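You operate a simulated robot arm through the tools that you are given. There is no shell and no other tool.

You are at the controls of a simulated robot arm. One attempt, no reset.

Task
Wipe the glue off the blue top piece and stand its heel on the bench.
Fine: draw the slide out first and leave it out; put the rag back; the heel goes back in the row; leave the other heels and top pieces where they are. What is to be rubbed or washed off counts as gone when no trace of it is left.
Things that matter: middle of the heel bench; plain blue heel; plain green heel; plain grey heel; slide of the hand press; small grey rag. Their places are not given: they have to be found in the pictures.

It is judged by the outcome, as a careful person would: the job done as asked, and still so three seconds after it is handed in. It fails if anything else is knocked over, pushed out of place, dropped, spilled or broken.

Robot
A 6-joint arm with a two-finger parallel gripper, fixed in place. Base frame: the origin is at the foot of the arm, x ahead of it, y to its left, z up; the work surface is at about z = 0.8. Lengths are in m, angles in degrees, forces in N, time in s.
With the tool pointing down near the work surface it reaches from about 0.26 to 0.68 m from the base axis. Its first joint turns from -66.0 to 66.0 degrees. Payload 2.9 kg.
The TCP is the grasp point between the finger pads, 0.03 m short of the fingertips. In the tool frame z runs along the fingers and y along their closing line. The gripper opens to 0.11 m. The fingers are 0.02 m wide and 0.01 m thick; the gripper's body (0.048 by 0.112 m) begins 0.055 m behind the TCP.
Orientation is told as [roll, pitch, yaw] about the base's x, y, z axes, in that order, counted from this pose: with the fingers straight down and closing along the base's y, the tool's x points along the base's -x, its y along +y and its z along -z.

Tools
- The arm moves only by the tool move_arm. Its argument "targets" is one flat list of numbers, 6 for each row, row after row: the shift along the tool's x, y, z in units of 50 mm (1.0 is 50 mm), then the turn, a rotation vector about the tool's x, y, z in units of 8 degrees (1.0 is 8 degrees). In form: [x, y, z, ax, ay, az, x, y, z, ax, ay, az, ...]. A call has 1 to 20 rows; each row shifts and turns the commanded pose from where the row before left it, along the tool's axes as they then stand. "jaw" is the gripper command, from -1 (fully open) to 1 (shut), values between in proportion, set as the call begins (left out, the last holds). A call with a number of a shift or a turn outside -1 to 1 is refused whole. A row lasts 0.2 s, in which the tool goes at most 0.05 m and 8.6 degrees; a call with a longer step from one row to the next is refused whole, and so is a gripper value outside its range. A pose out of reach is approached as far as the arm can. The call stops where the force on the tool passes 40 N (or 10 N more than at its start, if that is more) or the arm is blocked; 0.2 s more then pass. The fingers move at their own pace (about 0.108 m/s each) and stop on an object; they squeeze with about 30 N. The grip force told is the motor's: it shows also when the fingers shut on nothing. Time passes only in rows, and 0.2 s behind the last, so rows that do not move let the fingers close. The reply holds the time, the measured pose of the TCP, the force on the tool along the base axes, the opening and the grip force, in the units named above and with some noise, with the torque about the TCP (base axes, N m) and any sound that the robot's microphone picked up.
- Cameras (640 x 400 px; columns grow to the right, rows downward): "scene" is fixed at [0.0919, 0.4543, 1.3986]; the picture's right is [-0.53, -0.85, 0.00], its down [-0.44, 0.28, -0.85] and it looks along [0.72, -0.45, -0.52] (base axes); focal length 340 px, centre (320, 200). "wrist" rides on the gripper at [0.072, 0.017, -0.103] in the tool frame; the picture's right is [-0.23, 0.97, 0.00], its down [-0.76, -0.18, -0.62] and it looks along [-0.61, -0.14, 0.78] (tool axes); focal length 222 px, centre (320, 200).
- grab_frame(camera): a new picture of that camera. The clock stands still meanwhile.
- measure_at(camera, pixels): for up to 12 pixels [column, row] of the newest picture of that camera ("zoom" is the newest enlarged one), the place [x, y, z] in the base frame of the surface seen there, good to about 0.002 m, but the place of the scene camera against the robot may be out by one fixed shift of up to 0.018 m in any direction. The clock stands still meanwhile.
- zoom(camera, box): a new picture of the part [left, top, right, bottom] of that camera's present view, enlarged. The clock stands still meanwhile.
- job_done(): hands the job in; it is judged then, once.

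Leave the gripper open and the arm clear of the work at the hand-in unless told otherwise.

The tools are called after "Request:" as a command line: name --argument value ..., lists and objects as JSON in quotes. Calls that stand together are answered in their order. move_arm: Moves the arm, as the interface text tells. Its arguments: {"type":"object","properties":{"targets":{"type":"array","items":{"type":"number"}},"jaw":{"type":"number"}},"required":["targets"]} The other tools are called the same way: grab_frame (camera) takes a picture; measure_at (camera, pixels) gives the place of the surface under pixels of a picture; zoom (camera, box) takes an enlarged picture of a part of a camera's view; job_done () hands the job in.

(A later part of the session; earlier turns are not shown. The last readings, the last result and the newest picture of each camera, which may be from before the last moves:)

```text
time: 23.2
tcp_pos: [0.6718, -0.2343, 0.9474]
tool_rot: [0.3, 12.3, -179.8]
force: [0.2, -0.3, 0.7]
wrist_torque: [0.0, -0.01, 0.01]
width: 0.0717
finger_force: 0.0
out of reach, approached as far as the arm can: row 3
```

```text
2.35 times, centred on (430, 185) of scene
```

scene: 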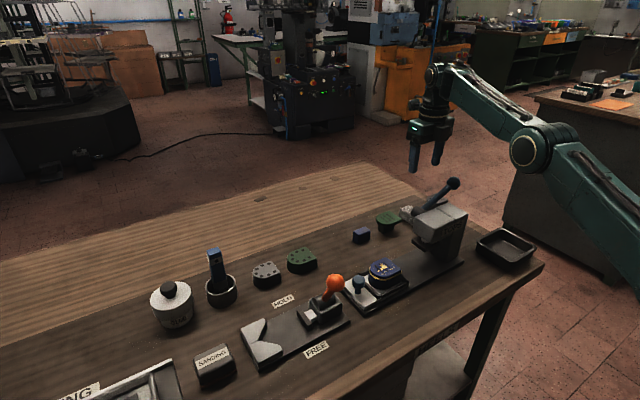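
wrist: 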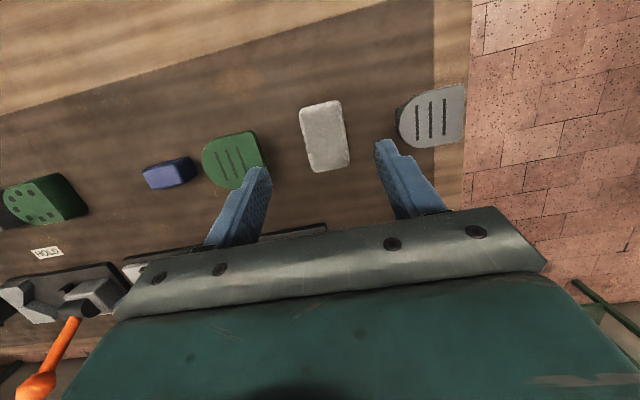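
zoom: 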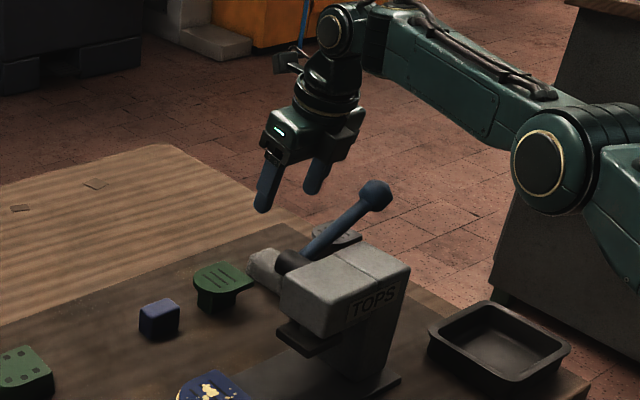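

The rag (323,135) lies between the fingers. I descend straight down in base z to TCP z ≈ 0.845 (tips ≈ 0.816).

Request:
move_arm --targets '[-0.107, -0.02, 0.5, 0, 0, 0, -0.107, 0, 0.5, 0, 0, 0, -0.107, 0, 0.5, 0, 0, 0, -0.107, 0, 0.48, 0, 0, 0]'

Request:
grab_frame --camera "wrist"

Request:
zoom --camera "scene" --box '[340, 140, 520, 270]'

```text
time: 24.2
tcp_pos: [0.6724, -0.2337, 0.8455]
tool_rot: [-0.1, 12.0, -180.0]
force: [-0.3, -0.3, -0.4]
wrist_torque: [0.01, 0.02, -0.05]
width: 0.0716
finger_force: 0.1
```

```text
taken
```

wrist: 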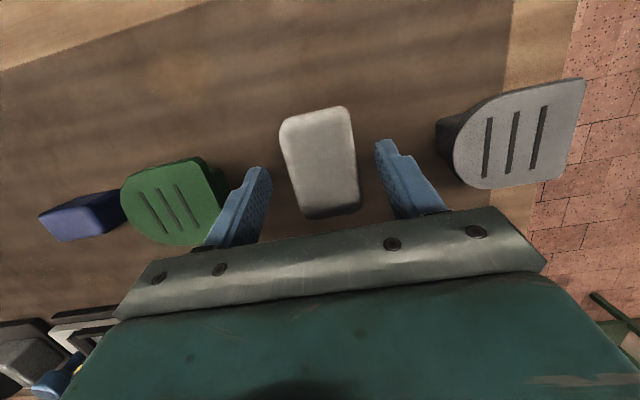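

```text
3.08 times, centred on (430, 205) of scene
```

zoom: 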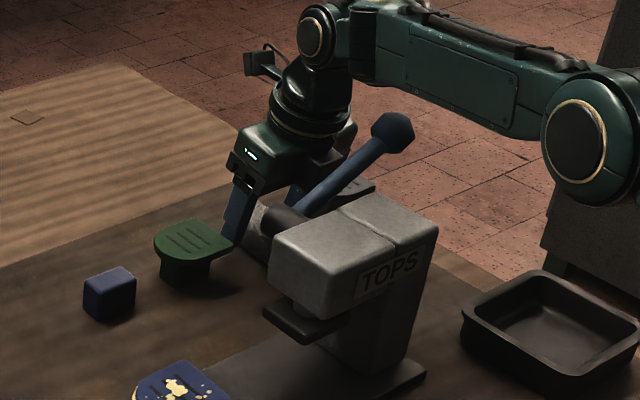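

Reached (0.672,−0.234,0.8455); rag between the fingers. I record its corners for putting it back, then close.

Request:
measure_at --camera "wrist" --pixels '[[283, 125], [347, 110], [302, 210], [358, 205], [320, 160], [305, 170], [340, 165], [315, 115], [290, 165], [353, 160]]'

Request:
move_arm --targets '[0, 0, 0, 0, 0, 0, 0, 0, 0, 0, 0, 0, 0, 0, 0, 0, 0, 0]' --jaw 1

Request:
grab_frame --camera "wrist"

```text
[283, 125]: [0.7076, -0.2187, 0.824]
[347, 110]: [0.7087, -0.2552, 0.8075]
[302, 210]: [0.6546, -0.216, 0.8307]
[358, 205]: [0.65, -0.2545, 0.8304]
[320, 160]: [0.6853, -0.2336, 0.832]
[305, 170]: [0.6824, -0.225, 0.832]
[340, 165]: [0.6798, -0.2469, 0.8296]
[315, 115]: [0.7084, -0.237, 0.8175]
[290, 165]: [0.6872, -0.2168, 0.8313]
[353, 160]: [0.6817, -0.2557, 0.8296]
```

```text
time: 25.0
tcp_pos: [0.6715, -0.2341, 0.8445]
tool_rot: [0.0, 12.0, 180.0]
force: [0.8, -0.5, -0.1]
wrist_torque: [0.03, -0.05, 0.02]
width: 0.0449
finger_force: 30.4
```

```text
taken
```

wrist: 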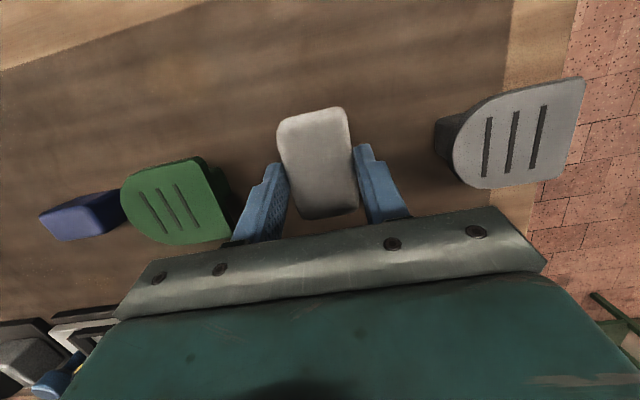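

Rag gripped (45 mm, 30 N). Release pose noted: TCP (0.6715,−0.2341,0.8445), rot [0,12,180]. Lift straight up 60 mm, then travel +y along x≈0.65 beyond the lever, rising to z ≈0.955.

Request:
move_arm --targets '[0.126, 0, -0.587, 0, 0, 0, 0.126, 0, -0.587, 0, 0, 0, -0.054, -0.731, -0.158, 0, 0, 0, -0.054, -0.731, -0.158, 0, 0, 0, -0.054, -0.731, -0.158, 0, 0, 0, -0.054, -0.731, -0.158, 0, 0, 0, -0.054, -0.731, -0.158, 0, 0, 0, -0.054, -0.731, -0.158, 0, 0, 0, -0.054, -0.731, -0.158, 0, 0, 0]' --jaw 1

Request:
grab_frame --camera "scene"

Request:
grab_frame --camera "wrist"

```text
time: 27.0
tcp_pos: [0.6518, -0.0433, 0.9635]
tool_rot: [2.9, 11.6, -177.8]
force: [0.0, 0.3, 0.6]
wrist_torque: [-0.04, 0.01, -0.01]
width: 0.0448
finger_force: 30.1
out of reach, approached as far as the arm can: row 6, 7, 8, 9
```

```text
taken
```

scene: 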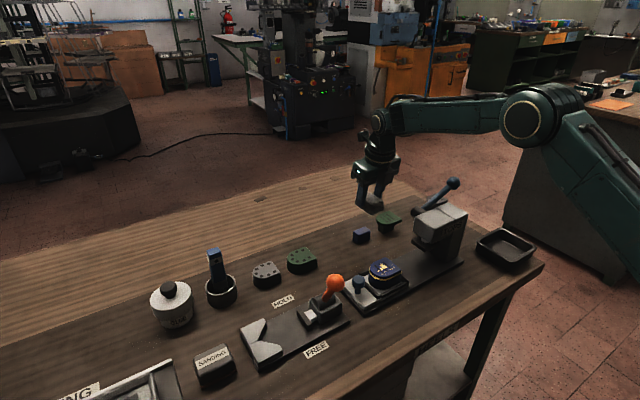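

```text
taken
```

wrist: 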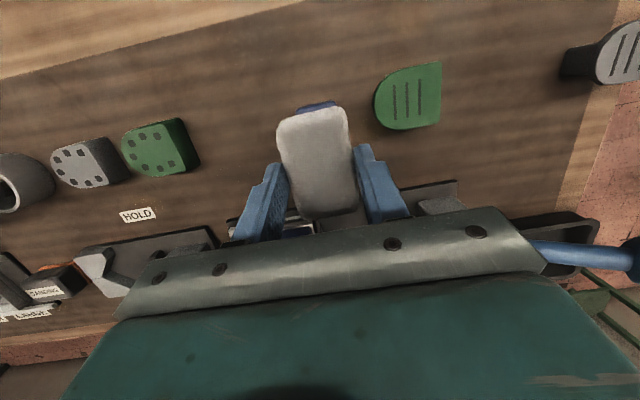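

The arm hit a rotation limit at yaw 180° when swinging to +y (orientation crept to [2.9,11.6,−177.8]). I correct that small roll and turn back about the base's vertical (keeping the rag level) to yaw −90°, here in free air.

Request:
move_arm --targets '[0, 0, 0, 0.3625, 0.05, 0, 0, 0, 0, 0.2075, 0, -0.976, 0, 0, 0, 0.2075, 0, -0.976, 0, 0, 0, 0.2075, 0, -0.976, 0, 0, 0, 0.2075, 0, -0.976, 0, 0, 0, 0.2075, 0, -0.976, 0, 0, 0, 0.2075, 0, -0.976, 0, 0, 0, 0.2075, 0, -0.976, 0, 0, 0, 0.2075, 0, -0.976, 0, 0, 0, 0.2075, 0, -0.976, 0, 0, 0, 0.2075, 0, -0.976, 0, 0, 0, 0.2075, 0, -0.976]' --jaw 1

Request:
grab_frame --camera "wrist"

```text
time: 29.6
tcp_pos: [0.6261, -0.0753, 0.9524]
tool_rot: [-0.2, 12.1, -89.9]
force: [-0.6, 0.2, -0.6]
wrist_torque: [0.0, 0.03, 0.0]
width: 0.0445
finger_force: 29.8
out of reach, approached as far as the arm can: row 1, 10, 11, 12
```

```text
taken
```

wrist: 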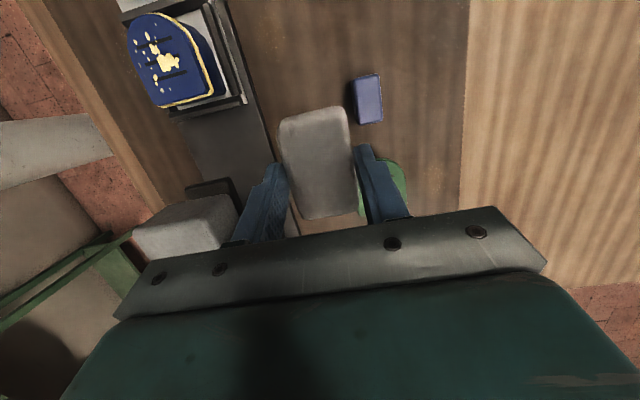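

Orientation is now [0,12,−90] as wanted. Measure the top piece's outline in this view (wrist, around (170,60)).

Request:
zoom --camera "wrist" --box '[110, 0, 260, 125]'

Request:
measure_at --camera "zoom" --pixels '[[85, 110], [150, 60], [250, 60], [330, 110], [360, 190], [430, 370], [240, 440], [130, 300], [80, 200], [220, 260], [425, 405], [250, 70]]'

```text
3.20 times, centred on (185, 62) of wrist
```

zoom: 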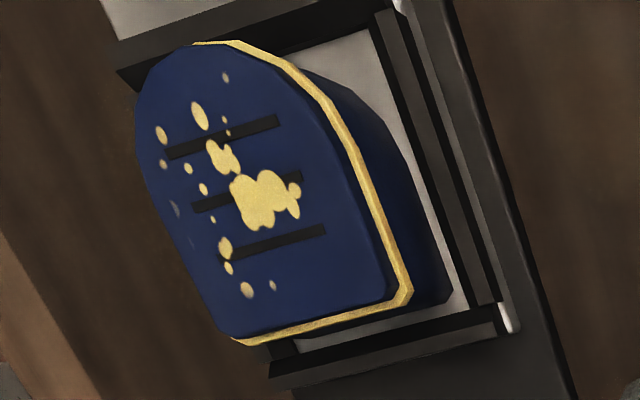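

```text
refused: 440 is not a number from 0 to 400
```

Request:
measure_at --camera "zoom" --pixels '[[150, 80], [200, 55], [270, 80], [330, 140], [360, 220], [395, 290], [240, 325], [200, 260], [145, 160], [265, 195], [270, 375], [500, 320]]'

```text
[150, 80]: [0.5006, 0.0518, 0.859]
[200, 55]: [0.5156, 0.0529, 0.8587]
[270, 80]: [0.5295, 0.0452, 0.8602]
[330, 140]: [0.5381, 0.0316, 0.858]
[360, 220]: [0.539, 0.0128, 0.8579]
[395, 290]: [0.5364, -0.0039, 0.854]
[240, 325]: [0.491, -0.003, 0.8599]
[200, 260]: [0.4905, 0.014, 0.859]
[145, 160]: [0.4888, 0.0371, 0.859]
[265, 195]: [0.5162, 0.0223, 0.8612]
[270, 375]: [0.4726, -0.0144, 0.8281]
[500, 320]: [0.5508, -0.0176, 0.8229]
```

Top piece face: x 0.487–0.538, y −0.006–0.055, z 0.860; centre (0.512,0.024). I carry the rag to (0.512,0.018) at z 0.94 – first +y, then −x.

Request:
move_arm --targets '[0.9, 0, 0.19, 0, 0, 0, 0.92, 0, 0.19, 0, 0, 0, 0, -0.76, 0, 0, 0, 0, 0, -0.76, 0, 0, 0, 0, -0.05, -0.76, 0.24, 0, 0, 0]' --jaw 1

Request:
zoom --camera "scene" --box '[310, 180, 470, 310]'

Request:
grab_frame --camera "wrist"

```text
time: 30.8
tcp_pos: [0.5112, 0.0169, 0.9414]
tool_rot: [-0.1, 12.1, -89.9]
force: [-0.1, -0.2, -0.7]
wrist_torque: [-0.01, 0.01, 0.01]
width: 0.045
finger_force: 29.7
```

```text
3.08 times, centred on (390, 245) of scene
```

zoom: 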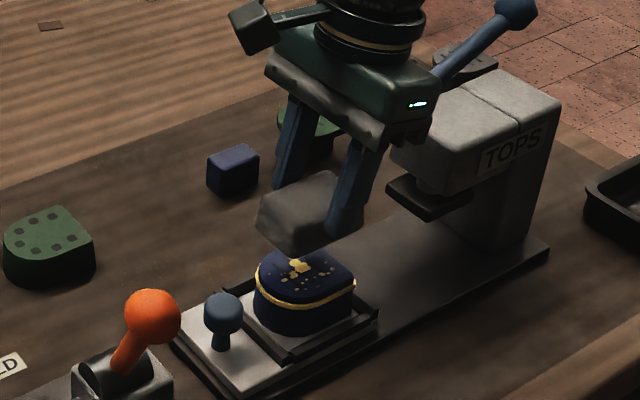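

```text
taken
```

wrist: 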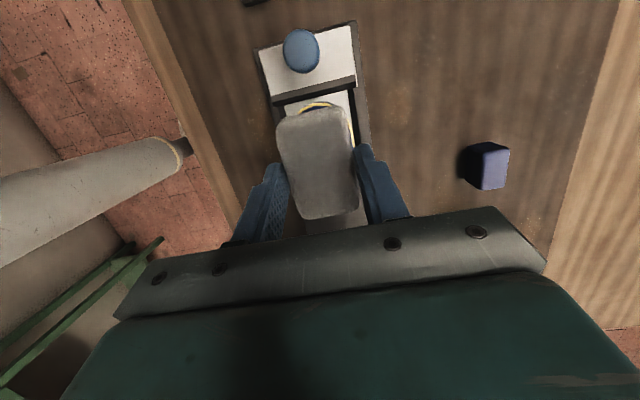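

Rag is right above the top piece. Lower 30 mm, then creep down in 2 mm steps watching the force.

Request:
move_arm --targets '[-0.083, 0.016, 0.391, 0, 0, 0, -0.042, 0, 0.196, 0, 0, 0]' --jaw 1

Request:
move_arm --targets '[-0.0083, 0, 0.039, 0, 0, 0, -0.0083, 0, 0.039, 0, 0, 0, 0, 0, 0, 0, 0, 0]' --jaw 1

```text
time: 31.4
tcp_pos: [0.5123, 0.019, 0.9119]
tool_rot: [-0.1, 12.1, -89.9]
force: [0.4, -0.2, -0.9]
wrist_torque: [0.03, 0.05, 0.0]
width: 0.0448
finger_force: 29.6
```

```text
time: 32.2
tcp_pos: [0.5115, 0.019, 0.9081]
tool_rot: [-0.2, 12.2, -90.0]
force: [0.7, -0.4, -0.1]
wrist_torque: [-0.01, 0.03, -0.07]
width: 0.0444
finger_force: 30.1
```

No contact yet at TCP z 0.908. Creep down 1–2 mm at a time.

Request:
move_arm --targets '[-0.0083, 0, 0.039, 0, 0, 0, -0.0042, 0, 0.0196, 0, 0, 0, 0, 0, 0, 0, 0, 0]' --jaw 1

```text
time: 33.0
tcp_pos: [0.5122, 0.0183, 0.9055]
tool_rot: [-0.2, 12.0, -90.0]
force: [-1.3, 0.0, 1.6]
wrist_torque: [0.04, 0.06, 0.0]
width: 0.0447
finger_force: 30.4
```

Contact is starting (1.6 N). Press 1.5 mm more.

Request:
move_arm --targets '[-0.006, 0, 0.029, 0, 0, 0, 0, 0, 0, 0, 0, 0]' --jaw 1

```text
time: 33.6
tcp_pos: [0.5131, 0.0174, 0.9056]
tool_rot: [0.0, 12.1, -90.1]
force: [-3.8, 0.3, 14.8]
wrist_torque: [0.06, 0.21, 0.03]
width: 0.0448
finger_force: 29.9
```

14.8 N pressing – good for rubbing. Rub gently along x (±15 mm) in 5 mm rows.

Request:
move_arm --targets '[0, 0.1, 0, 0, 0, 0, 0, 0.1, 0, 0, 0, 0, 0, -0.1, 0, 0, 0, 0, 0, -0.1, 0, 0, 0, 0, 0, -0.1, 0, 0, 0, 0, 0, -0.1, 0, 0, 0, 0, 0, 0.1, 0, 0, 0, 0, 0, 0.1, 0, 0, 0, 0]' --jaw 1

Request:
zoom --camera "scene" --box '[330, 220, 430, 310]'

Request:
grab_frame --camera "wrist"

```text
time: 34.1
tcp_pos: [0.5185, 0.0175, 0.9049]
tool_rot: [-0.8, 12.2, -90.0]
force: [-5.4, 0.2, 10.4]
wrist_torque: [-0.05, 0.27, 0.05]
width: 0.0448
finger_force: 30.0
stopped in row 2: the force on the tool passed its limit at 44 N (the readings are from after the stop); the commanded pose is now the measured one
```

```text
4.44 times, centred on (380, 265) of scene
```

zoom: 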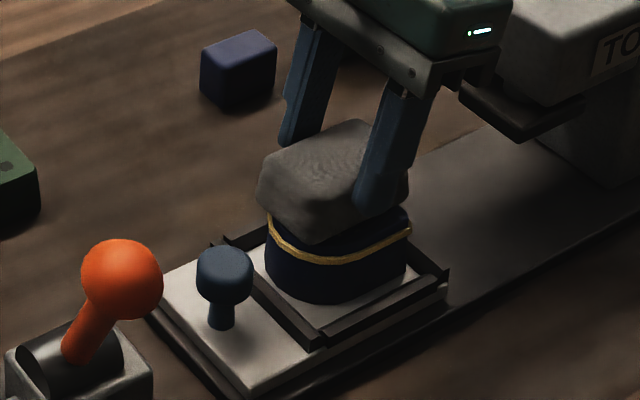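

```text
taken
```

wrist: 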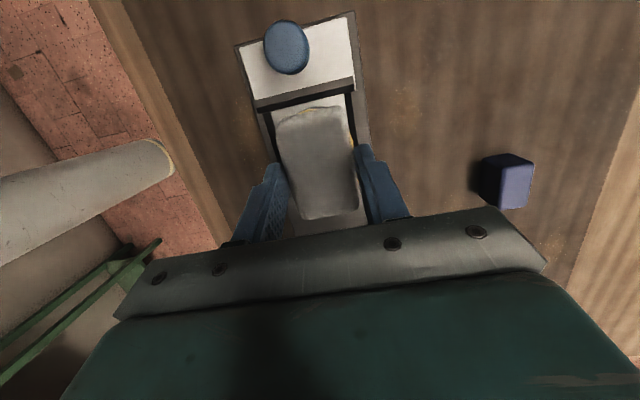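

The rub stuck and hit 44 N – too much pressure. I raise ~1 mm to lighten the contact and read the force.

Request:
move_arm --targets '[0.004, 0, -0.02, 0, 0, 0, 0, 0, 0, 0, 0, 0]' --jaw 1

```text
time: 34.8
tcp_pos: [0.5172, 0.0179, 0.9053]
tool_rot: [-0.8, 12.2, -90.1]
force: [-3.4, 1.1, 4.7]
wrist_torque: [0.02, 0.14, -0.01]
width: 0.0448
finger_force: 30.4
```

Now 4.7 N. I correct the 0.8° roll and rub slowly toward −x, 2.5 mm per row.

Request:
move_arm --targets '[0, 0, 0, -0.1, 0, 0, 0, -0.05, 0, 0, 0, 0, 0, -0.05, 0, 0, 0, 0, 0, -0.05, 0, 0, 0, 0, 0, -0.05, 0, 0, 0, 0, 0, -0.05, 0, 0, 0, 0, 0, -0.05, 0, 0, 0, 0]' --jaw 1

```text
time: 36.4
tcp_pos: [0.501, 0.0184, 0.906]
tool_rot: [0.0, 12.2, -90.0]
force: [0.5, 0.0, -1.4]
wrist_torque: [-0.01, 0.03, 0.03]
width: 0.0446
finger_force: 29.9
```

Contact lost at z 0.906. Lower by 1 mm and continue to x≈0.49, then back, slowly.

Request:
move_arm --targets '[-0.005, 0, 0.025, 0, 0, 0, 0, 0, 0, 0, 0, 0]' --jaw 1

```text
time: 37.0
tcp_pos: [0.5015, 0.018, 0.9058]
tool_rot: [0.1, 12.1, -89.9]
force: [0.6, 0.3, -0.7]
wrist_torque: [-0.02, 0.01, 0.01]
width: 0.0448
finger_force: 30.0
```

Request:
move_arm --targets '[-0.004, 0, 0.02, 0, 0, 0, 0, 0, 0, 0, 0, 0]' --jaw 1

```text
time: 37.5
tcp_pos: [0.503, 0.0177, 0.9054]
tool_rot: [0.1, 12.2, -89.9]
force: [-4.9, 1.1, 12.7]
wrist_torque: [0.07, 0.13, 0.01]
width: 0.0447
finger_force: 30.0
```

12.7 N; ease by 0.5 mm and rub toward −x then back in 2 mm rows.

Request:
move_arm --targets '[0.002, 0, -0.01, 0, 0, 0, 0, -0.04, 0, 0, 0, 0, 0, -0.04, 0, 0, 0, 0, 0, -0.04, 0, 0, 0, 0, 0, -0.04, 0, 0, 0, 0]' --jaw 1

Request:
grab_frame --camera "wrist"

Request:
zoom --camera "scene" --box '[330, 220, 430, 310]'

```text
time: 38.8
tcp_pos: [0.4959, 0.0179, 0.9046]
tool_rot: [0.2, 12.2, -90.0]
force: [5.4, 0.2, 10.2]
wrist_torque: [0.06, -0.36, 0.02]
width: 0.0449
finger_force: 29.8
```

```text
taken
```

wrist: 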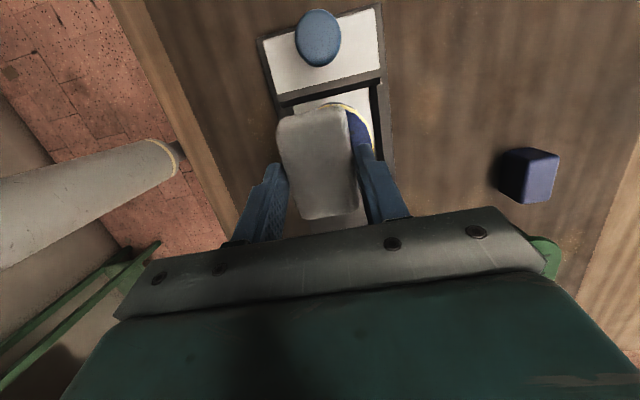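

```text
4.44 times, centred on (380, 265) of scene
```

zoom: 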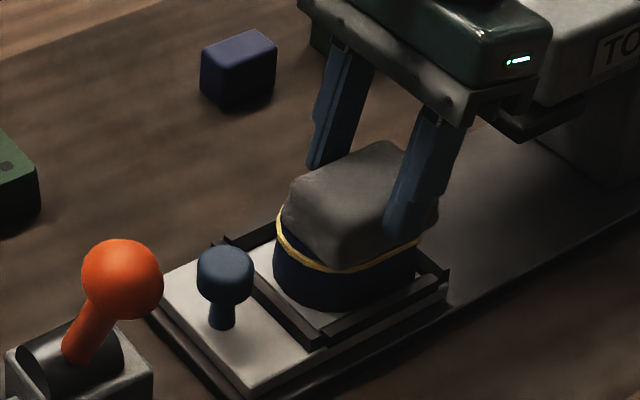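

Rubbing works now (friction 5 N, pressing 10 N). Continue toward −x 8 mm, then return toward +x slowly.

Request:
move_arm --targets '[0, -0.04, 0, 0, 0, 0, 0, -0.04, 0, 0, 0, 0, 0, -0.04, 0, 0, 0, 0, 0, -0.04, 0, 0, 0, 0]' --jaw 1

Request:
move_arm --targets '[0, 0.05, 0, 0, 0, 0, 0, 0.05, 0, 0, 0, 0, 0, 0.05, 0, 0, 0, 0, 0, 0.05, 0, 0, 0, 0, 0, 0.05, 0, 0, 0, 0, 0, 0.05, 0, 0, 0, 0]' --jaw 1

Request:
grab_frame --camera "wrist"

Request:
zoom --camera "scene" --box '[330, 220, 430, 310]'

```text
time: 39.8
tcp_pos: [0.4881, 0.0187, 0.9049]
tool_rot: [0.3, 12.2, -90.0]
force: [9.7, 1.0, 15.1]
wrist_torque: [0.05, -0.72, 0.01]
width: 0.0449
finger_force: 30.2
```

```text
time: 41.0
tcp_pos: [0.4973, 0.0184, 0.9062]
tool_rot: [-0.4, 12.3, -90.0]
force: [-5.8, -1.4, 10.1]
wrist_torque: [-0.04, 0.21, 0.04]
width: 0.0449
finger_force: 30.3
stopped in row 6: the force on the tool passed its limit at 41 N (the readings are from after the stop); the commanded pose is now the measured one
```

```text
taken
```

wrist: 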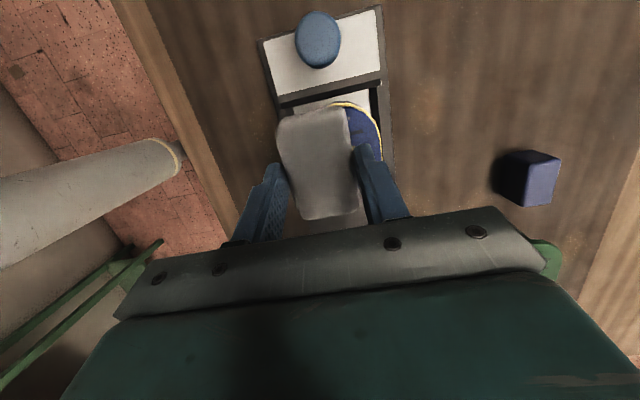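

```text
4.44 times, centred on (380, 265) of scene
```

zoom: 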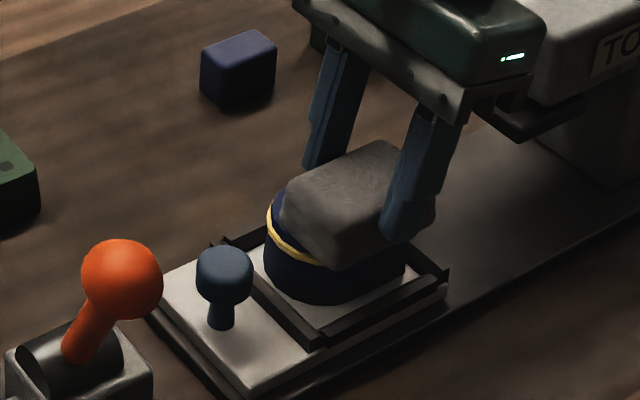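

The heel shifts a little in its pocket and jams when rubbing toward +x. I lift 50 mm to see what the rubbing has done so far.

Request:
move_arm --targets '[0.1, 0, -0.48, -0.05, 0, 0, 0.1, 0, -0.48, 0, 0, 0, 0.1, 0, -0.48, 0, 0, 0]' --jaw 1

Request:
zoom --camera "scene" --box '[330, 190, 450, 310]'

Request:
zoom --camera "wrist" --box '[230, 0, 420, 230]'

```text
time: 41.8
tcp_pos: [0.4992, 0.0209, 0.9788]
tool_rot: [0.0, 12.2, -90.0]
force: [0.4, -0.3, -0.9]
wrist_torque: [-0.02, 0.0, 0.01]
width: 0.0447
finger_force: 30.4
```

```text
3.33 times, centred on (390, 250) of scene
```

zoom: 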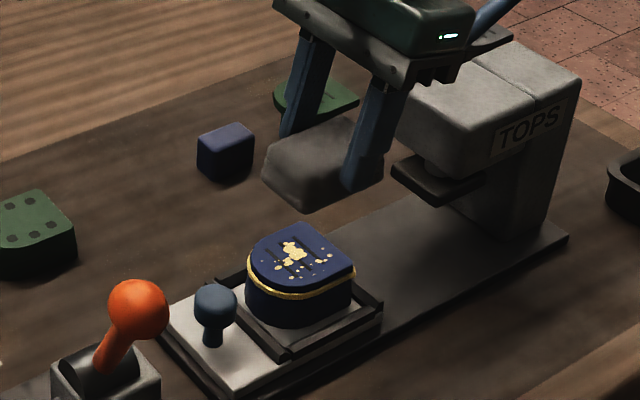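

```text
1.74 times, centred on (325, 115) of wrist
```

zoom: 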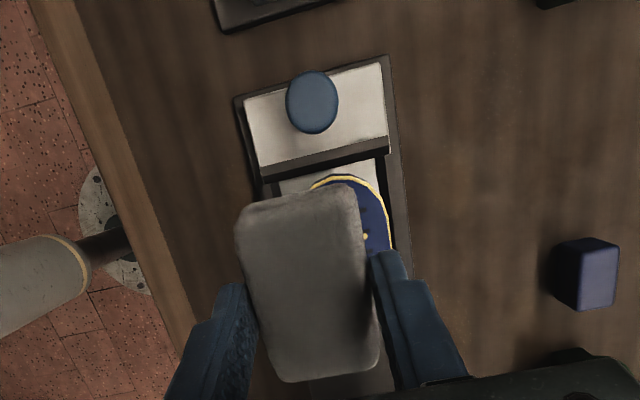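

Glue is still there. Zoom closely to compare with before.

Request:
zoom --camera "scene" --box '[360, 250, 410, 290]'

Request:
zoom --camera "scene" --box '[400, 220, 450, 260]'

```text
10.00 times, centred on (385, 270) of scene
```

zoom: 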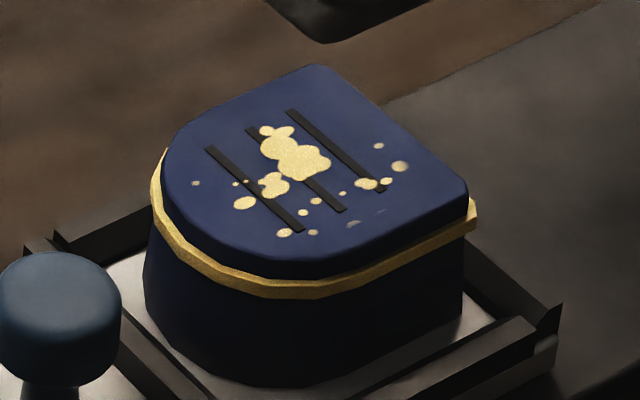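

```text
10.00 times, centred on (425, 240) of scene
```

zoom: 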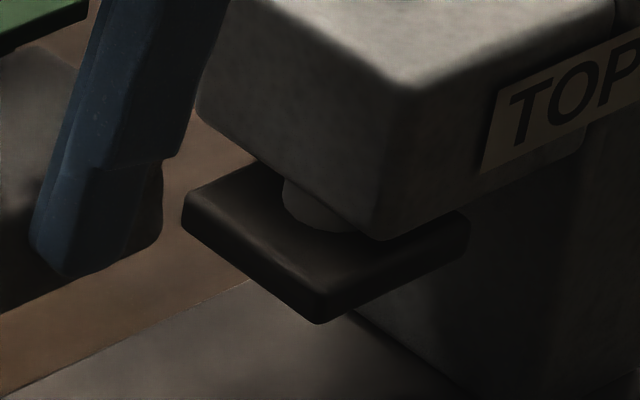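

No visible change yet – the heel was just shifting/tipping in its pocket with the rag. I check that the rag is still level in the grip by measuring its upper face (wrist view).

Request:
grab_frame --camera "wrist"

Request:
measure_at --camera "wrist" --pixels '[[295, 130], [320, 125], [335, 122], [300, 160], [320, 160], [340, 155], [312, 195], [330, 195], [345, 190], [325, 210]]'

```text
taken
```

wrist: 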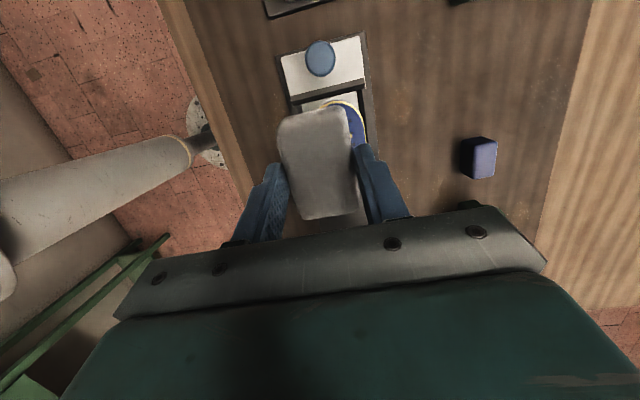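

```text
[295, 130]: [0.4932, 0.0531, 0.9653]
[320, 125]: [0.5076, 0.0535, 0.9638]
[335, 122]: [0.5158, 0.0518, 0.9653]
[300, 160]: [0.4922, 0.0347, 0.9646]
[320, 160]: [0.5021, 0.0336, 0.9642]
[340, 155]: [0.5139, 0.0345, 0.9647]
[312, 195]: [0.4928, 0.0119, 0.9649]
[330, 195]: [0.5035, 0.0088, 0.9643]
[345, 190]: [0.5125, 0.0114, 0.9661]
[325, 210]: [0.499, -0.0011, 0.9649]
```

The rag is level in the grip (upper face all at z≈0.965). I'll rub along the heel's longer direction (y), with the rag starting on the trailing side so the heel can't tip. First go to (0.512, 0.0) and lower to just above contact.

Request:
move_arm --targets '[-0.327, 0.128, 0.532, 0, 0, 0, -0.327, 0.128, 0.532, 0, 0, 0, -0.054, 0, 0.254, 0, 0, 0, 0, 0, 0, 0, 0, 0]' --jaw 1

Request:
move_arm --targets '[-0.0042, 0, 0.0196, 0, 0, 0, 0, 0, 0, 0, 0, 0]' --jaw 1

```text
time: 42.8
tcp_pos: [0.5088, -0.0007, 0.9052]
tool_rot: [0.0, 12.3, -89.9]
force: [-0.8, 0.4, -0.6]
wrist_torque: [0.03, -0.03, -0.01]
width: 0.0445
finger_force: 29.5
```

```text
time: 43.4
tcp_pos: [0.51, -0.0003, 0.9044]
tool_rot: [-0.1, 12.3, -89.9]
force: [-2.1, 1.0, 9.7]
wrist_torque: [0.24, 0.17, 0.05]
width: 0.0448
finger_force: 30.1
```

Contact 9.7 N. Stroke toward +y, 30 mm in 3 mm rows.

Request:
move_arm --targets '[0.0587, 0, 0.0125, 0, 0, 0, 0.0587, 0, 0.0125, 0, 0, 0, 0.0587, 0, 0.0125, 0, 0, 0, 0.0587, 0, 0.0125, 0, 0, 0, 0.0587, 0, 0.0125, 0, 0, 0, 0.0587, 0, 0.0125, 0, 0, 0, 0.0587, 0, 0.0125, 0, 0, 0, 0.0587, 0, 0.0125, 0, 0, 0]' --jaw 1

Request:
zoom --camera "scene" --box '[345, 230, 425, 300]'

```text
time: 45.2
tcp_pos: [0.5096, 0.0226, 0.9035]
tool_rot: [0.0, 12.2, -89.8]
force: [-0.8, -5.9, 9.9]
wrist_torque: [-0.21, 0.08, -0.02]
width: 0.0447
finger_force: 29.7
```

```text
5.71 times, centred on (385, 265) of scene
```

zoom: 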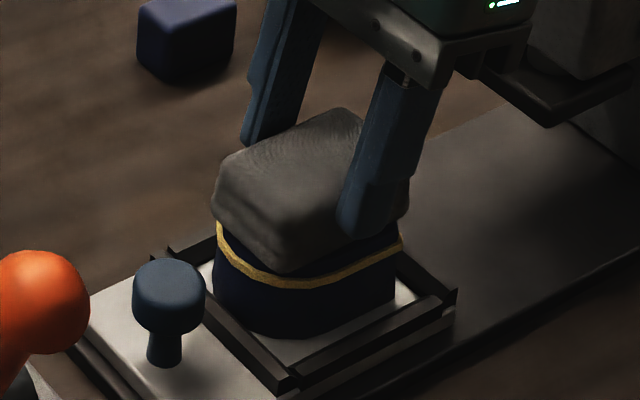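

That slid nicely (friction 6 N, pressing 10 N). Continue 9 mm further to +y, then stroke back toward −y 24 mm.

Request:
move_arm --targets '[0.0587, 0, 0.0125, 0, 0, 0, 0.0587, 0, 0.0125, 0, 0, 0, 0.0587, 0, 0.0125, 0, 0, 0, -0.0587, 0, -0.0125, 0, 0, 0, -0.0587, 0, -0.0125, 0, 0, 0, -0.0587, 0, -0.0125, 0, 0, 0, -0.0587, 0, -0.0125, 0, 0, 0, -0.0587, 0, -0.0125, 0, 0, 0, -0.0587, 0, -0.0125, 0, 0, 0, -0.0587, 0, -0.0125, 0, 0, 0, -0.0587, 0, -0.0125, 0, 0, 0]' --jaw 1

Request:
zoom --camera "scene" --box '[345, 230, 425, 300]'

```text
time: 47.6
tcp_pos: [0.5108, 0.0053, 0.9048]
tool_rot: [-0.1, 12.2, -90.0]
force: [-3.2, -0.4, 6.2]
wrist_torque: [-0.04, 0.16, -0.03]
width: 0.0448
finger_force: 29.9
```

```text
5.71 times, centred on (385, 265) of scene
```

zoom: 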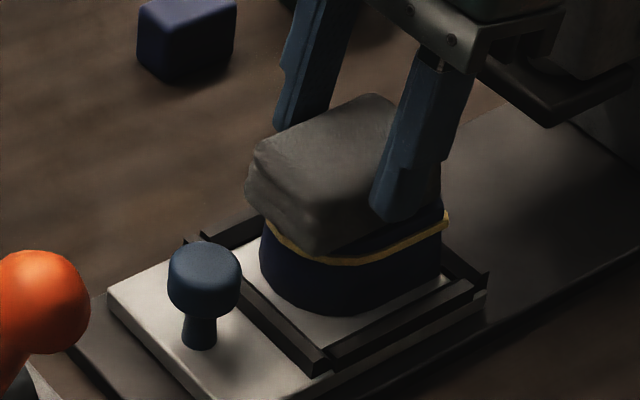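

The −y stroke pushed the slide back in a bit (knob moved), so I'll rub only in the +y direction (which pulls the slide against its stop) and lift for returns. Stroke +y 33 mm now.

Request:
move_arm --targets '[0.0587, 0, 0.0125, 0, 0, 0, 0.0587, 0, 0.0125, 0, 0, 0, 0.0587, 0, 0.0125, 0, 0, 0, 0.0587, 0, 0.0125, 0, 0, 0, 0.0587, 0, 0.0125, 0, 0, 0, 0.0587, 0, 0.0125, 0, 0, 0, 0.0587, 0, 0.0125, 0, 0, 0, 0.0587, 0, 0.0125, 0, 0, 0, 0.0587, 0, 0.0125, 0, 0, 0, 0.0587, 0, 0.0125, 0, 0, 0, 0.0587, 0, 0.0125, 0, 0, 0]' --jaw 1

Request:
zoom --camera "scene" --box '[345, 230, 425, 300]'

```text
time: 50.0
tcp_pos: [0.5114, 0.0389, 0.9047]
tool_rot: [-0.1, 12.1, -90.0]
force: [-0.3, -0.5, -0.9]
wrist_torque: [-0.04, -0.05, -0.01]
width: 0.0449
finger_force: 30.2
```

```text
5.71 times, centred on (385, 265) of scene
```

zoom: 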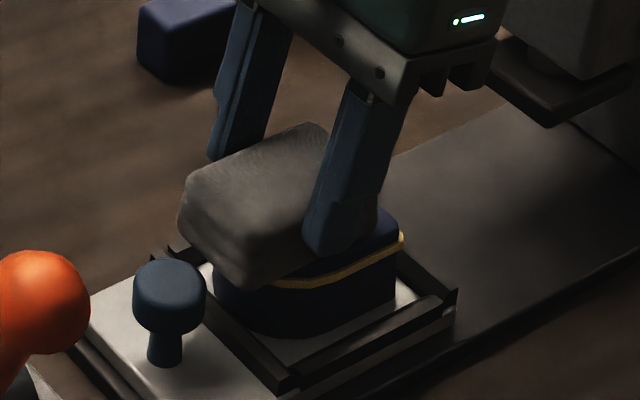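

Slide is back at its stop. I lift 50 mm and look at the glue.

Request:
move_arm --targets '[0.1, 0, -0.48, 0, 0, 0, 0.1, 0, -0.48, 0, 0, 0]' --jaw 1

Request:
zoom --camera "scene" --box '[360, 250, 410, 290]'

```text
time: 50.6
tcp_pos: [0.5098, 0.0391, 0.9526]
tool_rot: [0.0, 12.2, -90.0]
force: [0.3, 0.2, 0.0]
wrist_torque: [-0.01, 0.04, 0.0]
width: 0.045
finger_force: 30.2
```

```text
10.00 times, centred on (385, 270) of scene
```

zoom: 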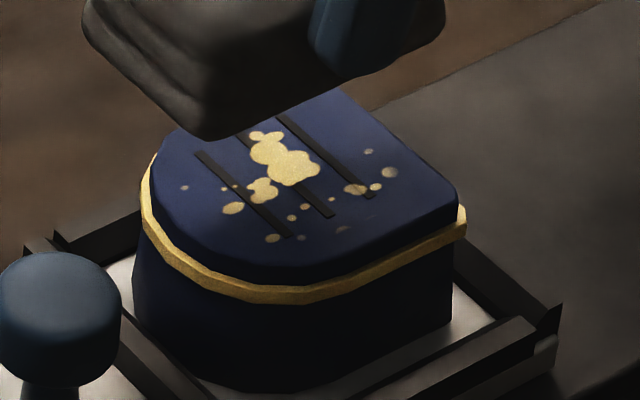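

The spots look a little dimmer – it works, but gradually. I'll do repeated +y strokes with small lifts. First set up at (0.507,−0.005) and find contact.

Request:
move_arm --targets '[-0.515, -0.03, 0.305, 0, 0, 0, -0.515, -0.03, 0.305, 0, 0, 0, -0.029, 0, 0.137, 0, 0, 0, 0, 0, 0, 0, 0, 0]' --jaw 1

```text
time: 51.6
tcp_pos: [0.5078, -0.0055, 0.9051]
tool_rot: [0.0, 12.1, -90.0]
force: [0.4, -0.4, -1.2]
wrist_torque: [-0.04, 0.04, 0.0]
width: 0.0449
finger_force: 29.6
```

Just above contact. Lower 1.3 mm and do two strokes with lift and return.

Request:
move_arm --targets '[-0.0054, 0, 0.0254, 0, 0, 0, 0.156, 0, 0.0333, 0, 0, 0, 0.156, 0, 0.0333, 0, 0, 0, 0.156, 0, 0.0333, 0, 0, 0, 0.156, 0, 0.0333, 0, 0, 0, 0.025, 0, -0.117, 0, 0, 0, -0.624, 0, -0.133, 0, 0, 0, -0.025, 0, 0.117, 0, 0, 0, 0.156, 0, 0.0333, 0, 0, 0, 0.156, 0, 0.0333, 0, 0, 0, 0.156, 0, 0.0333, 0, 0, 0, 0.156, 0, 0.0333, 0, 0, 0]' --jaw 1

Request:
zoom --camera "scene" --box '[345, 230, 425, 300]'

```text
time: 54.2
tcp_pos: [0.5088, 0.0253, 0.9045]
tool_rot: [0.0, 12.3, -90.0]
force: [-0.4, -2.5, 2.0]
wrist_torque: [-0.1, -0.05, 0.03]
width: 0.0447
finger_force: 29.9
```

```text
5.71 times, centred on (385, 265) of scene
```

zoom: 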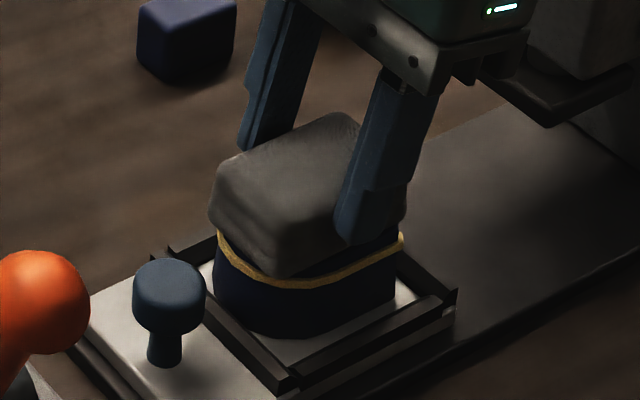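

Works; pressure is a bit light (2 N). I add 0.7 mm and do three more strokes.

Request:
move_arm --targets '[0.025, 0, -0.117, 0, 0, 0, -0.626, 0, -0.133, 0, 0, 0, -0.028, 0, 0.131, 0, 0, 0, 0.2087, 0, 0.0444, 0, 0, 0, 0.2087, 0, 0.0444, 0, 0, 0, 0.2087, 0, 0.0444, 0, 0, 0, 0.025, 0, -0.117, 0, 0, 0, -0.626, 0, -0.133, 0, 0, 0, -0.025, 0, 0.117, 0, 0, 0, 0.2087, 0, 0.0444, 0, 0, 0, 0.2087, 0, 0.0444, 0, 0, 0, 0.2087, 0, 0.0444, 0, 0, 0, 0.025, 0, -0.117, 0, 0, 0, -0.626, 0, -0.133, 0, 0, 0, -0.025, 0, 0.117, 0, 0, 0, 0.2087, 0, 0.0444, 0, 0, 0, 0.2087, 0, 0.0444, 0, 0, 0, 0.2087, 0, 0.0444, 0, 0, 0]' --jaw 1

Request:
zoom --camera "scene" --box '[345, 230, 425, 300]'

```text
time: 58.0
tcp_pos: [0.5075, 0.0259, 0.9048]
tool_rot: [0.0, 12.2, -90.0]
force: [0.4, -0.4, 1.2]
wrist_torque: [-0.04, 0.0, 0.02]
width: 0.045
finger_force: 30.0
```

```text
5.71 times, centred on (385, 265) of scene
```

zoom: 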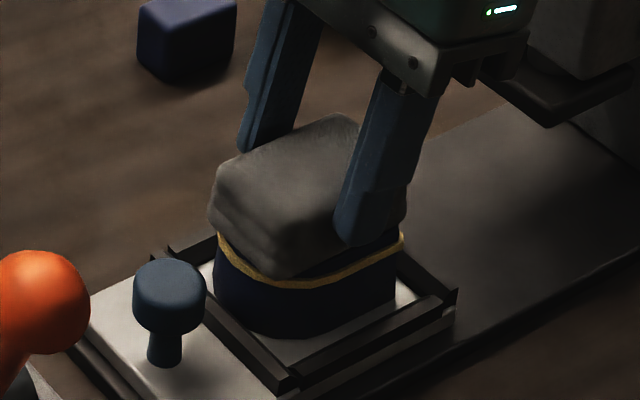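

Lift and inspect the glue.

Request:
move_arm --targets '[0.08, 0.4, -0.48, 0, 0, 0, 0.08, 0.4, -0.48, 0, 0, 0, 0, 0.4, 0, 0, 0, 0]' --jaw 1

Request:
zoom --camera "scene" --box '[360, 250, 410, 290]'

Request:
grab_frame --camera "wrist"

```text
time: 58.8
tcp_pos: [0.5695, 0.0225, 0.9532]
tool_rot: [0.0, 12.2, -90.0]
force: [-0.7, -0.1, -0.3]
wrist_torque: [-0.02, 0.03, 0.02]
width: 0.0447
finger_force: 29.9
```

```text
10.00 times, centred on (385, 270) of scene
```

zoom: 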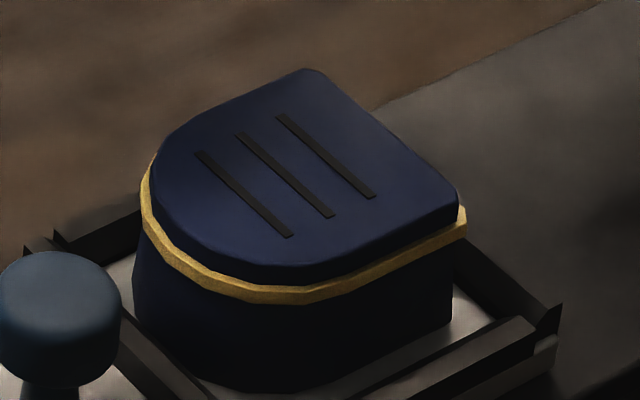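

```text
taken
```

wrist: 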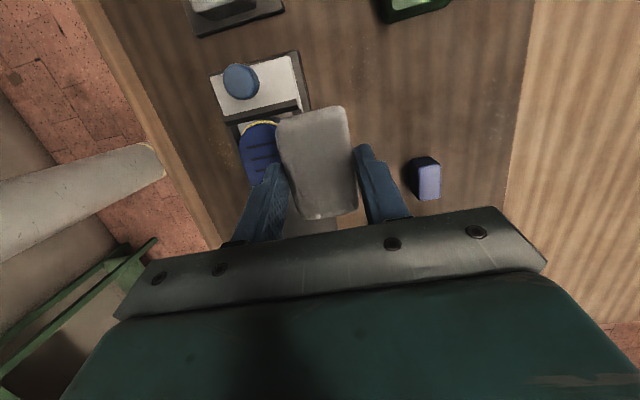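

The top face is completely clean. The thin yellow band around the seam remains; I'll test gently whether it is wipeable glue or part of the piece, by rubbing the rag's lower edge along the +x side of the band. Move to (0.572,−0.005) with rag bottom at z≈0.850.

Request:
move_arm --targets '[-0.389, 0.025, 0.507, 0, 0, 0, -0.389, 0.025, 0.507, 0, 0, 0, 0, 0, 0, 0, 0, 0]' --jaw 1

Request:
grab_frame --camera "wrist"

Request:
zoom --camera "scene" --box '[345, 230, 425, 300]'

```text
time: 59.6
tcp_pos: [0.5706, -0.0037, 0.8954]
tool_rot: [0.0, 12.2, -89.8]
force: [0.4, -0.1, 0.5]
wrist_torque: [0.0, 0.0, -0.04]
width: 0.0447
finger_force: 29.8
```

```text
taken
```

wrist: 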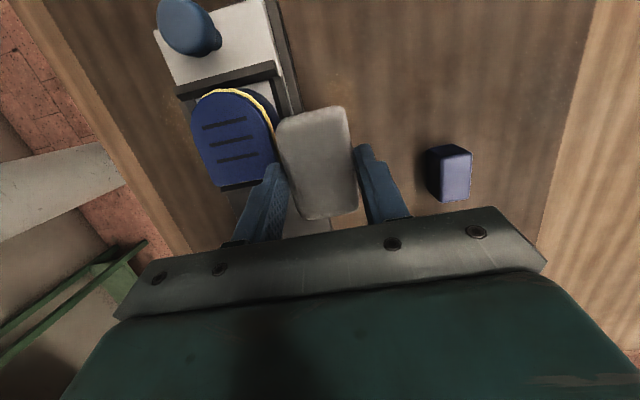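

```text
5.71 times, centred on (385, 265) of scene
```

zoom: 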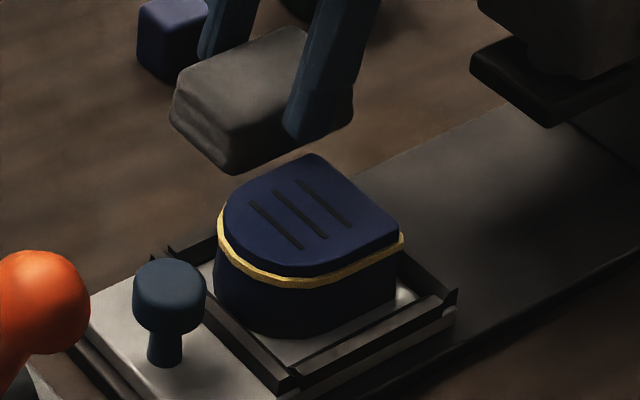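

Clean top confirmed in both views. Zoom to measure the heel's present outline and band height.

Request:
zoom --camera "wrist" --box '[170, 70, 310, 200]'

Request:
measure_at --camera "zoom" --pixels '[[110, 130], [200, 90], [290, 70], [380, 130], [440, 220], [455, 260], [240, 350], [400, 300], [140, 250], [300, 200], [465, 200], [490, 190]]'

```text
3.08 times, centred on (240, 135) of wrist
```

zoom: 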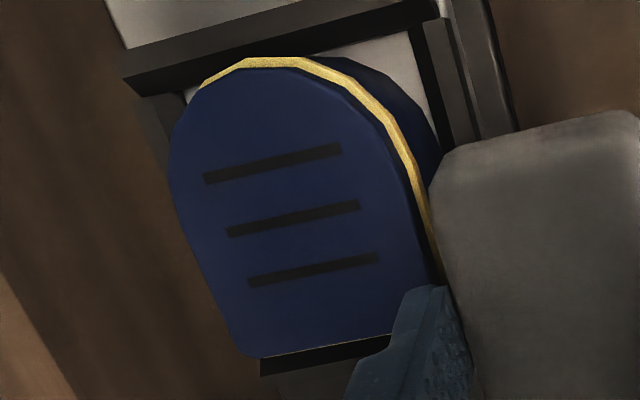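

```text
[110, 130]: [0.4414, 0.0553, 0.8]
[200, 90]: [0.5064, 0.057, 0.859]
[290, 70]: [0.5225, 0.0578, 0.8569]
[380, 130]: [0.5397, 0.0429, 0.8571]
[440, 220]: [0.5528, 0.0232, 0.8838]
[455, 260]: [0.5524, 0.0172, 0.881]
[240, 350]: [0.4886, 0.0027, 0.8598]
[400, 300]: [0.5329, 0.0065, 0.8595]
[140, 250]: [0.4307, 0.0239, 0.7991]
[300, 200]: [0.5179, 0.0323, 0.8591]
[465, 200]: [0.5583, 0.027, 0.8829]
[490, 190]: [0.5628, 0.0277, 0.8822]
```

Heel top now spans x 0.488–0.540, y 0.002–0.060. Creep −x toward the side of the band in small steps until a light contact.

Request:
move_arm --targets '[0, -0.06, 0, 0, 0, 0, 0, -0.04, 0, 0, 0, 0, 0, -0.02, 0, 0, 0, 0, 0, 0, 0, 0, 0, 0]' --jaw 1

```text
time: 60.6
tcp_pos: [0.564, -0.0036, 0.8962]
tool_rot: [0.0, 12.2, -89.9]
force: [0.5, -0.6, -0.2]
wrist_torque: [-0.01, 0.02, -0.01]
width: 0.0449
finger_force: 30.6
```

Request:
move_arm --targets '[0, -0.03, 0, 0, 0, 0, 0, 0, 0, 0, 0, 0]' --jaw 1

Request:
zoom --camera "wrist" --box '[170, 70, 310, 200]'

```text
time: 61.2
tcp_pos: [0.5632, -0.0032, 0.8943]
tool_rot: [0.0, 12.2, -89.9]
force: [0.5, 0.1, 0.4]
wrist_torque: [0.05, 0.01, -0.03]
width: 0.0449
finger_force: 29.9
```

```text
3.08 times, centred on (240, 135) of wrist
```

zoom: 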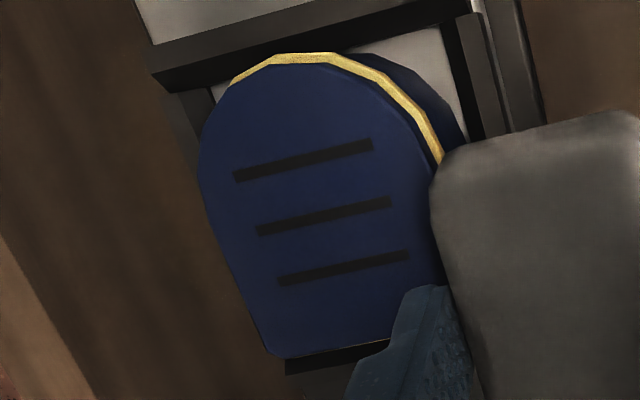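

Nearly touching. Two more 1 mm steps.

Request:
move_arm --targets '[0, -0.02, 0, 0, 0, 0, 0, 0, 0, 0, 0, 0]' --jaw 1

Request:
move_arm --targets '[0, -0.02, 0, 0, 0, 0, 0, 0, 0, 0, 0, 0]' --jaw 1

```text
time: 61.8
tcp_pos: [0.5607, -0.0028, 0.8947]
tool_rot: [0.0, 12.2, -89.9]
force: [0.4, 0.3, 0.2]
wrist_torque: [0.02, -0.02, -0.05]
width: 0.0448
finger_force: 30.4
```

```text
time: 62.4
tcp_pos: [0.5606, -0.0031, 0.8941]
tool_rot: [0.0, 12.1, -90.0]
force: [0.1, -0.1, -0.1]
wrist_torque: [0.01, 0.03, 0.02]
width: 0.0448
finger_force: 29.8
```

At the edge now (rag face x≈0.538). Do two light +y rubs of 20 mm along the side here, backing off between.

Request:
move_arm --targets '[0, -0.02, 0, 0, 0, 0, 0.0978, 0, 0.0208, 0, 0, 0, 0.0978, 0, 0.0208, 0, 0, 0, 0.0978, 0, 0.0208, 0, 0, 0, 0.0978, 0, 0.0208, 0, 0, 0, 0, 0.08, 0, 0, 0, 0, -0.391, 0, -0.083, 0, 0, 0, 0, -0.08, 0, 0, 0, 0, 0.0978, 0, 0.0208, 0, 0, 0, 0.0978, 0, 0.0208, 0, 0, 0, 0.0978, 0, 0.0208, 0, 0, 0, 0.0978, 0, 0.0208, 0, 0, 0]' --jaw 1

Request:
zoom --camera "scene" --box '[345, 230, 425, 300]'

Request:
zoom --camera "wrist" --box '[170, 70, 310, 200]'

```text
time: 65.0
tcp_pos: [0.559, 0.0175, 0.8969]
tool_rot: [0.0, 12.2, -90.0]
force: [0.3, -0.1, -0.7]
wrist_torque: [0.02, -0.03, 0.0]
width: 0.0448
finger_force: 30.1
```

```text
5.71 times, centred on (385, 265) of scene
```

zoom: 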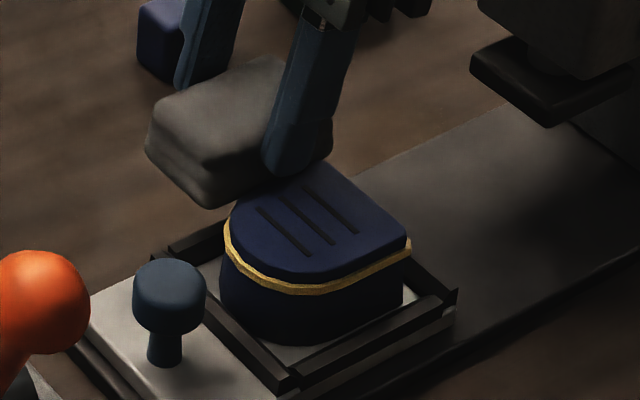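

```text
3.08 times, centred on (240, 135) of wrist
```

zoom: 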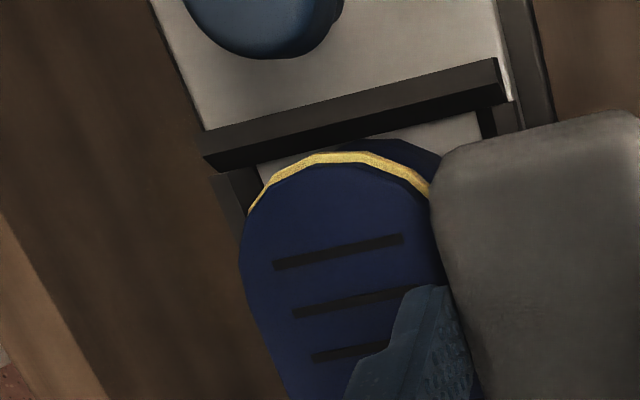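

The heel just shifted a few mm within its pocket. Back off +x and up, and look whether the +x side of the band changed.

Request:
move_arm --targets '[0, 0.3, 0, 0, 0, 0, 0.08, 0.5, -0.4, 0, 0, 0, 0.08, 0.5, -0.4, 0, 0, 0]' --jaw 1

Request:
zoom --camera "wrist" --box '[150, 70, 310, 220]'

Request:
grab_frame --camera "wrist"

```text
time: 65.8
tcp_pos: [0.627, 0.0142, 0.9375]
tool_rot: [0.0, 12.2, -89.9]
force: [0.3, 0.5, -0.3]
wrist_torque: [-0.01, 0.02, 0.0]
width: 0.0448
finger_force: 30.0
```

```text
2.67 times, centred on (230, 145) of wrist
```

zoom: 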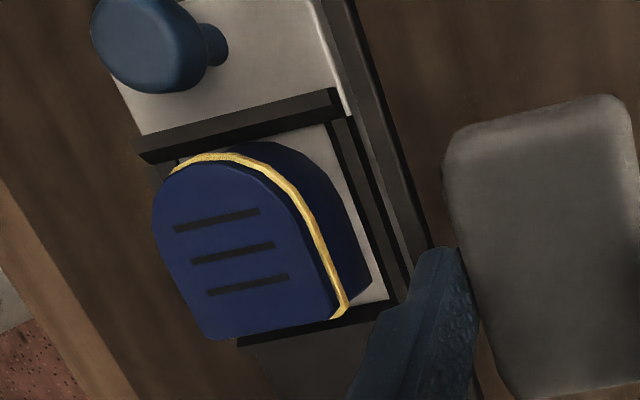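

```text
taken
```

wrist: 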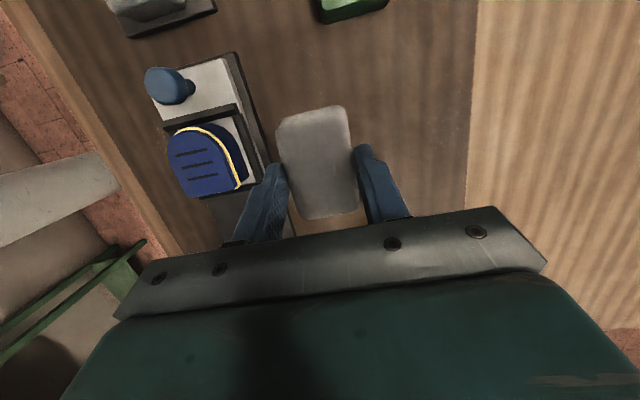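

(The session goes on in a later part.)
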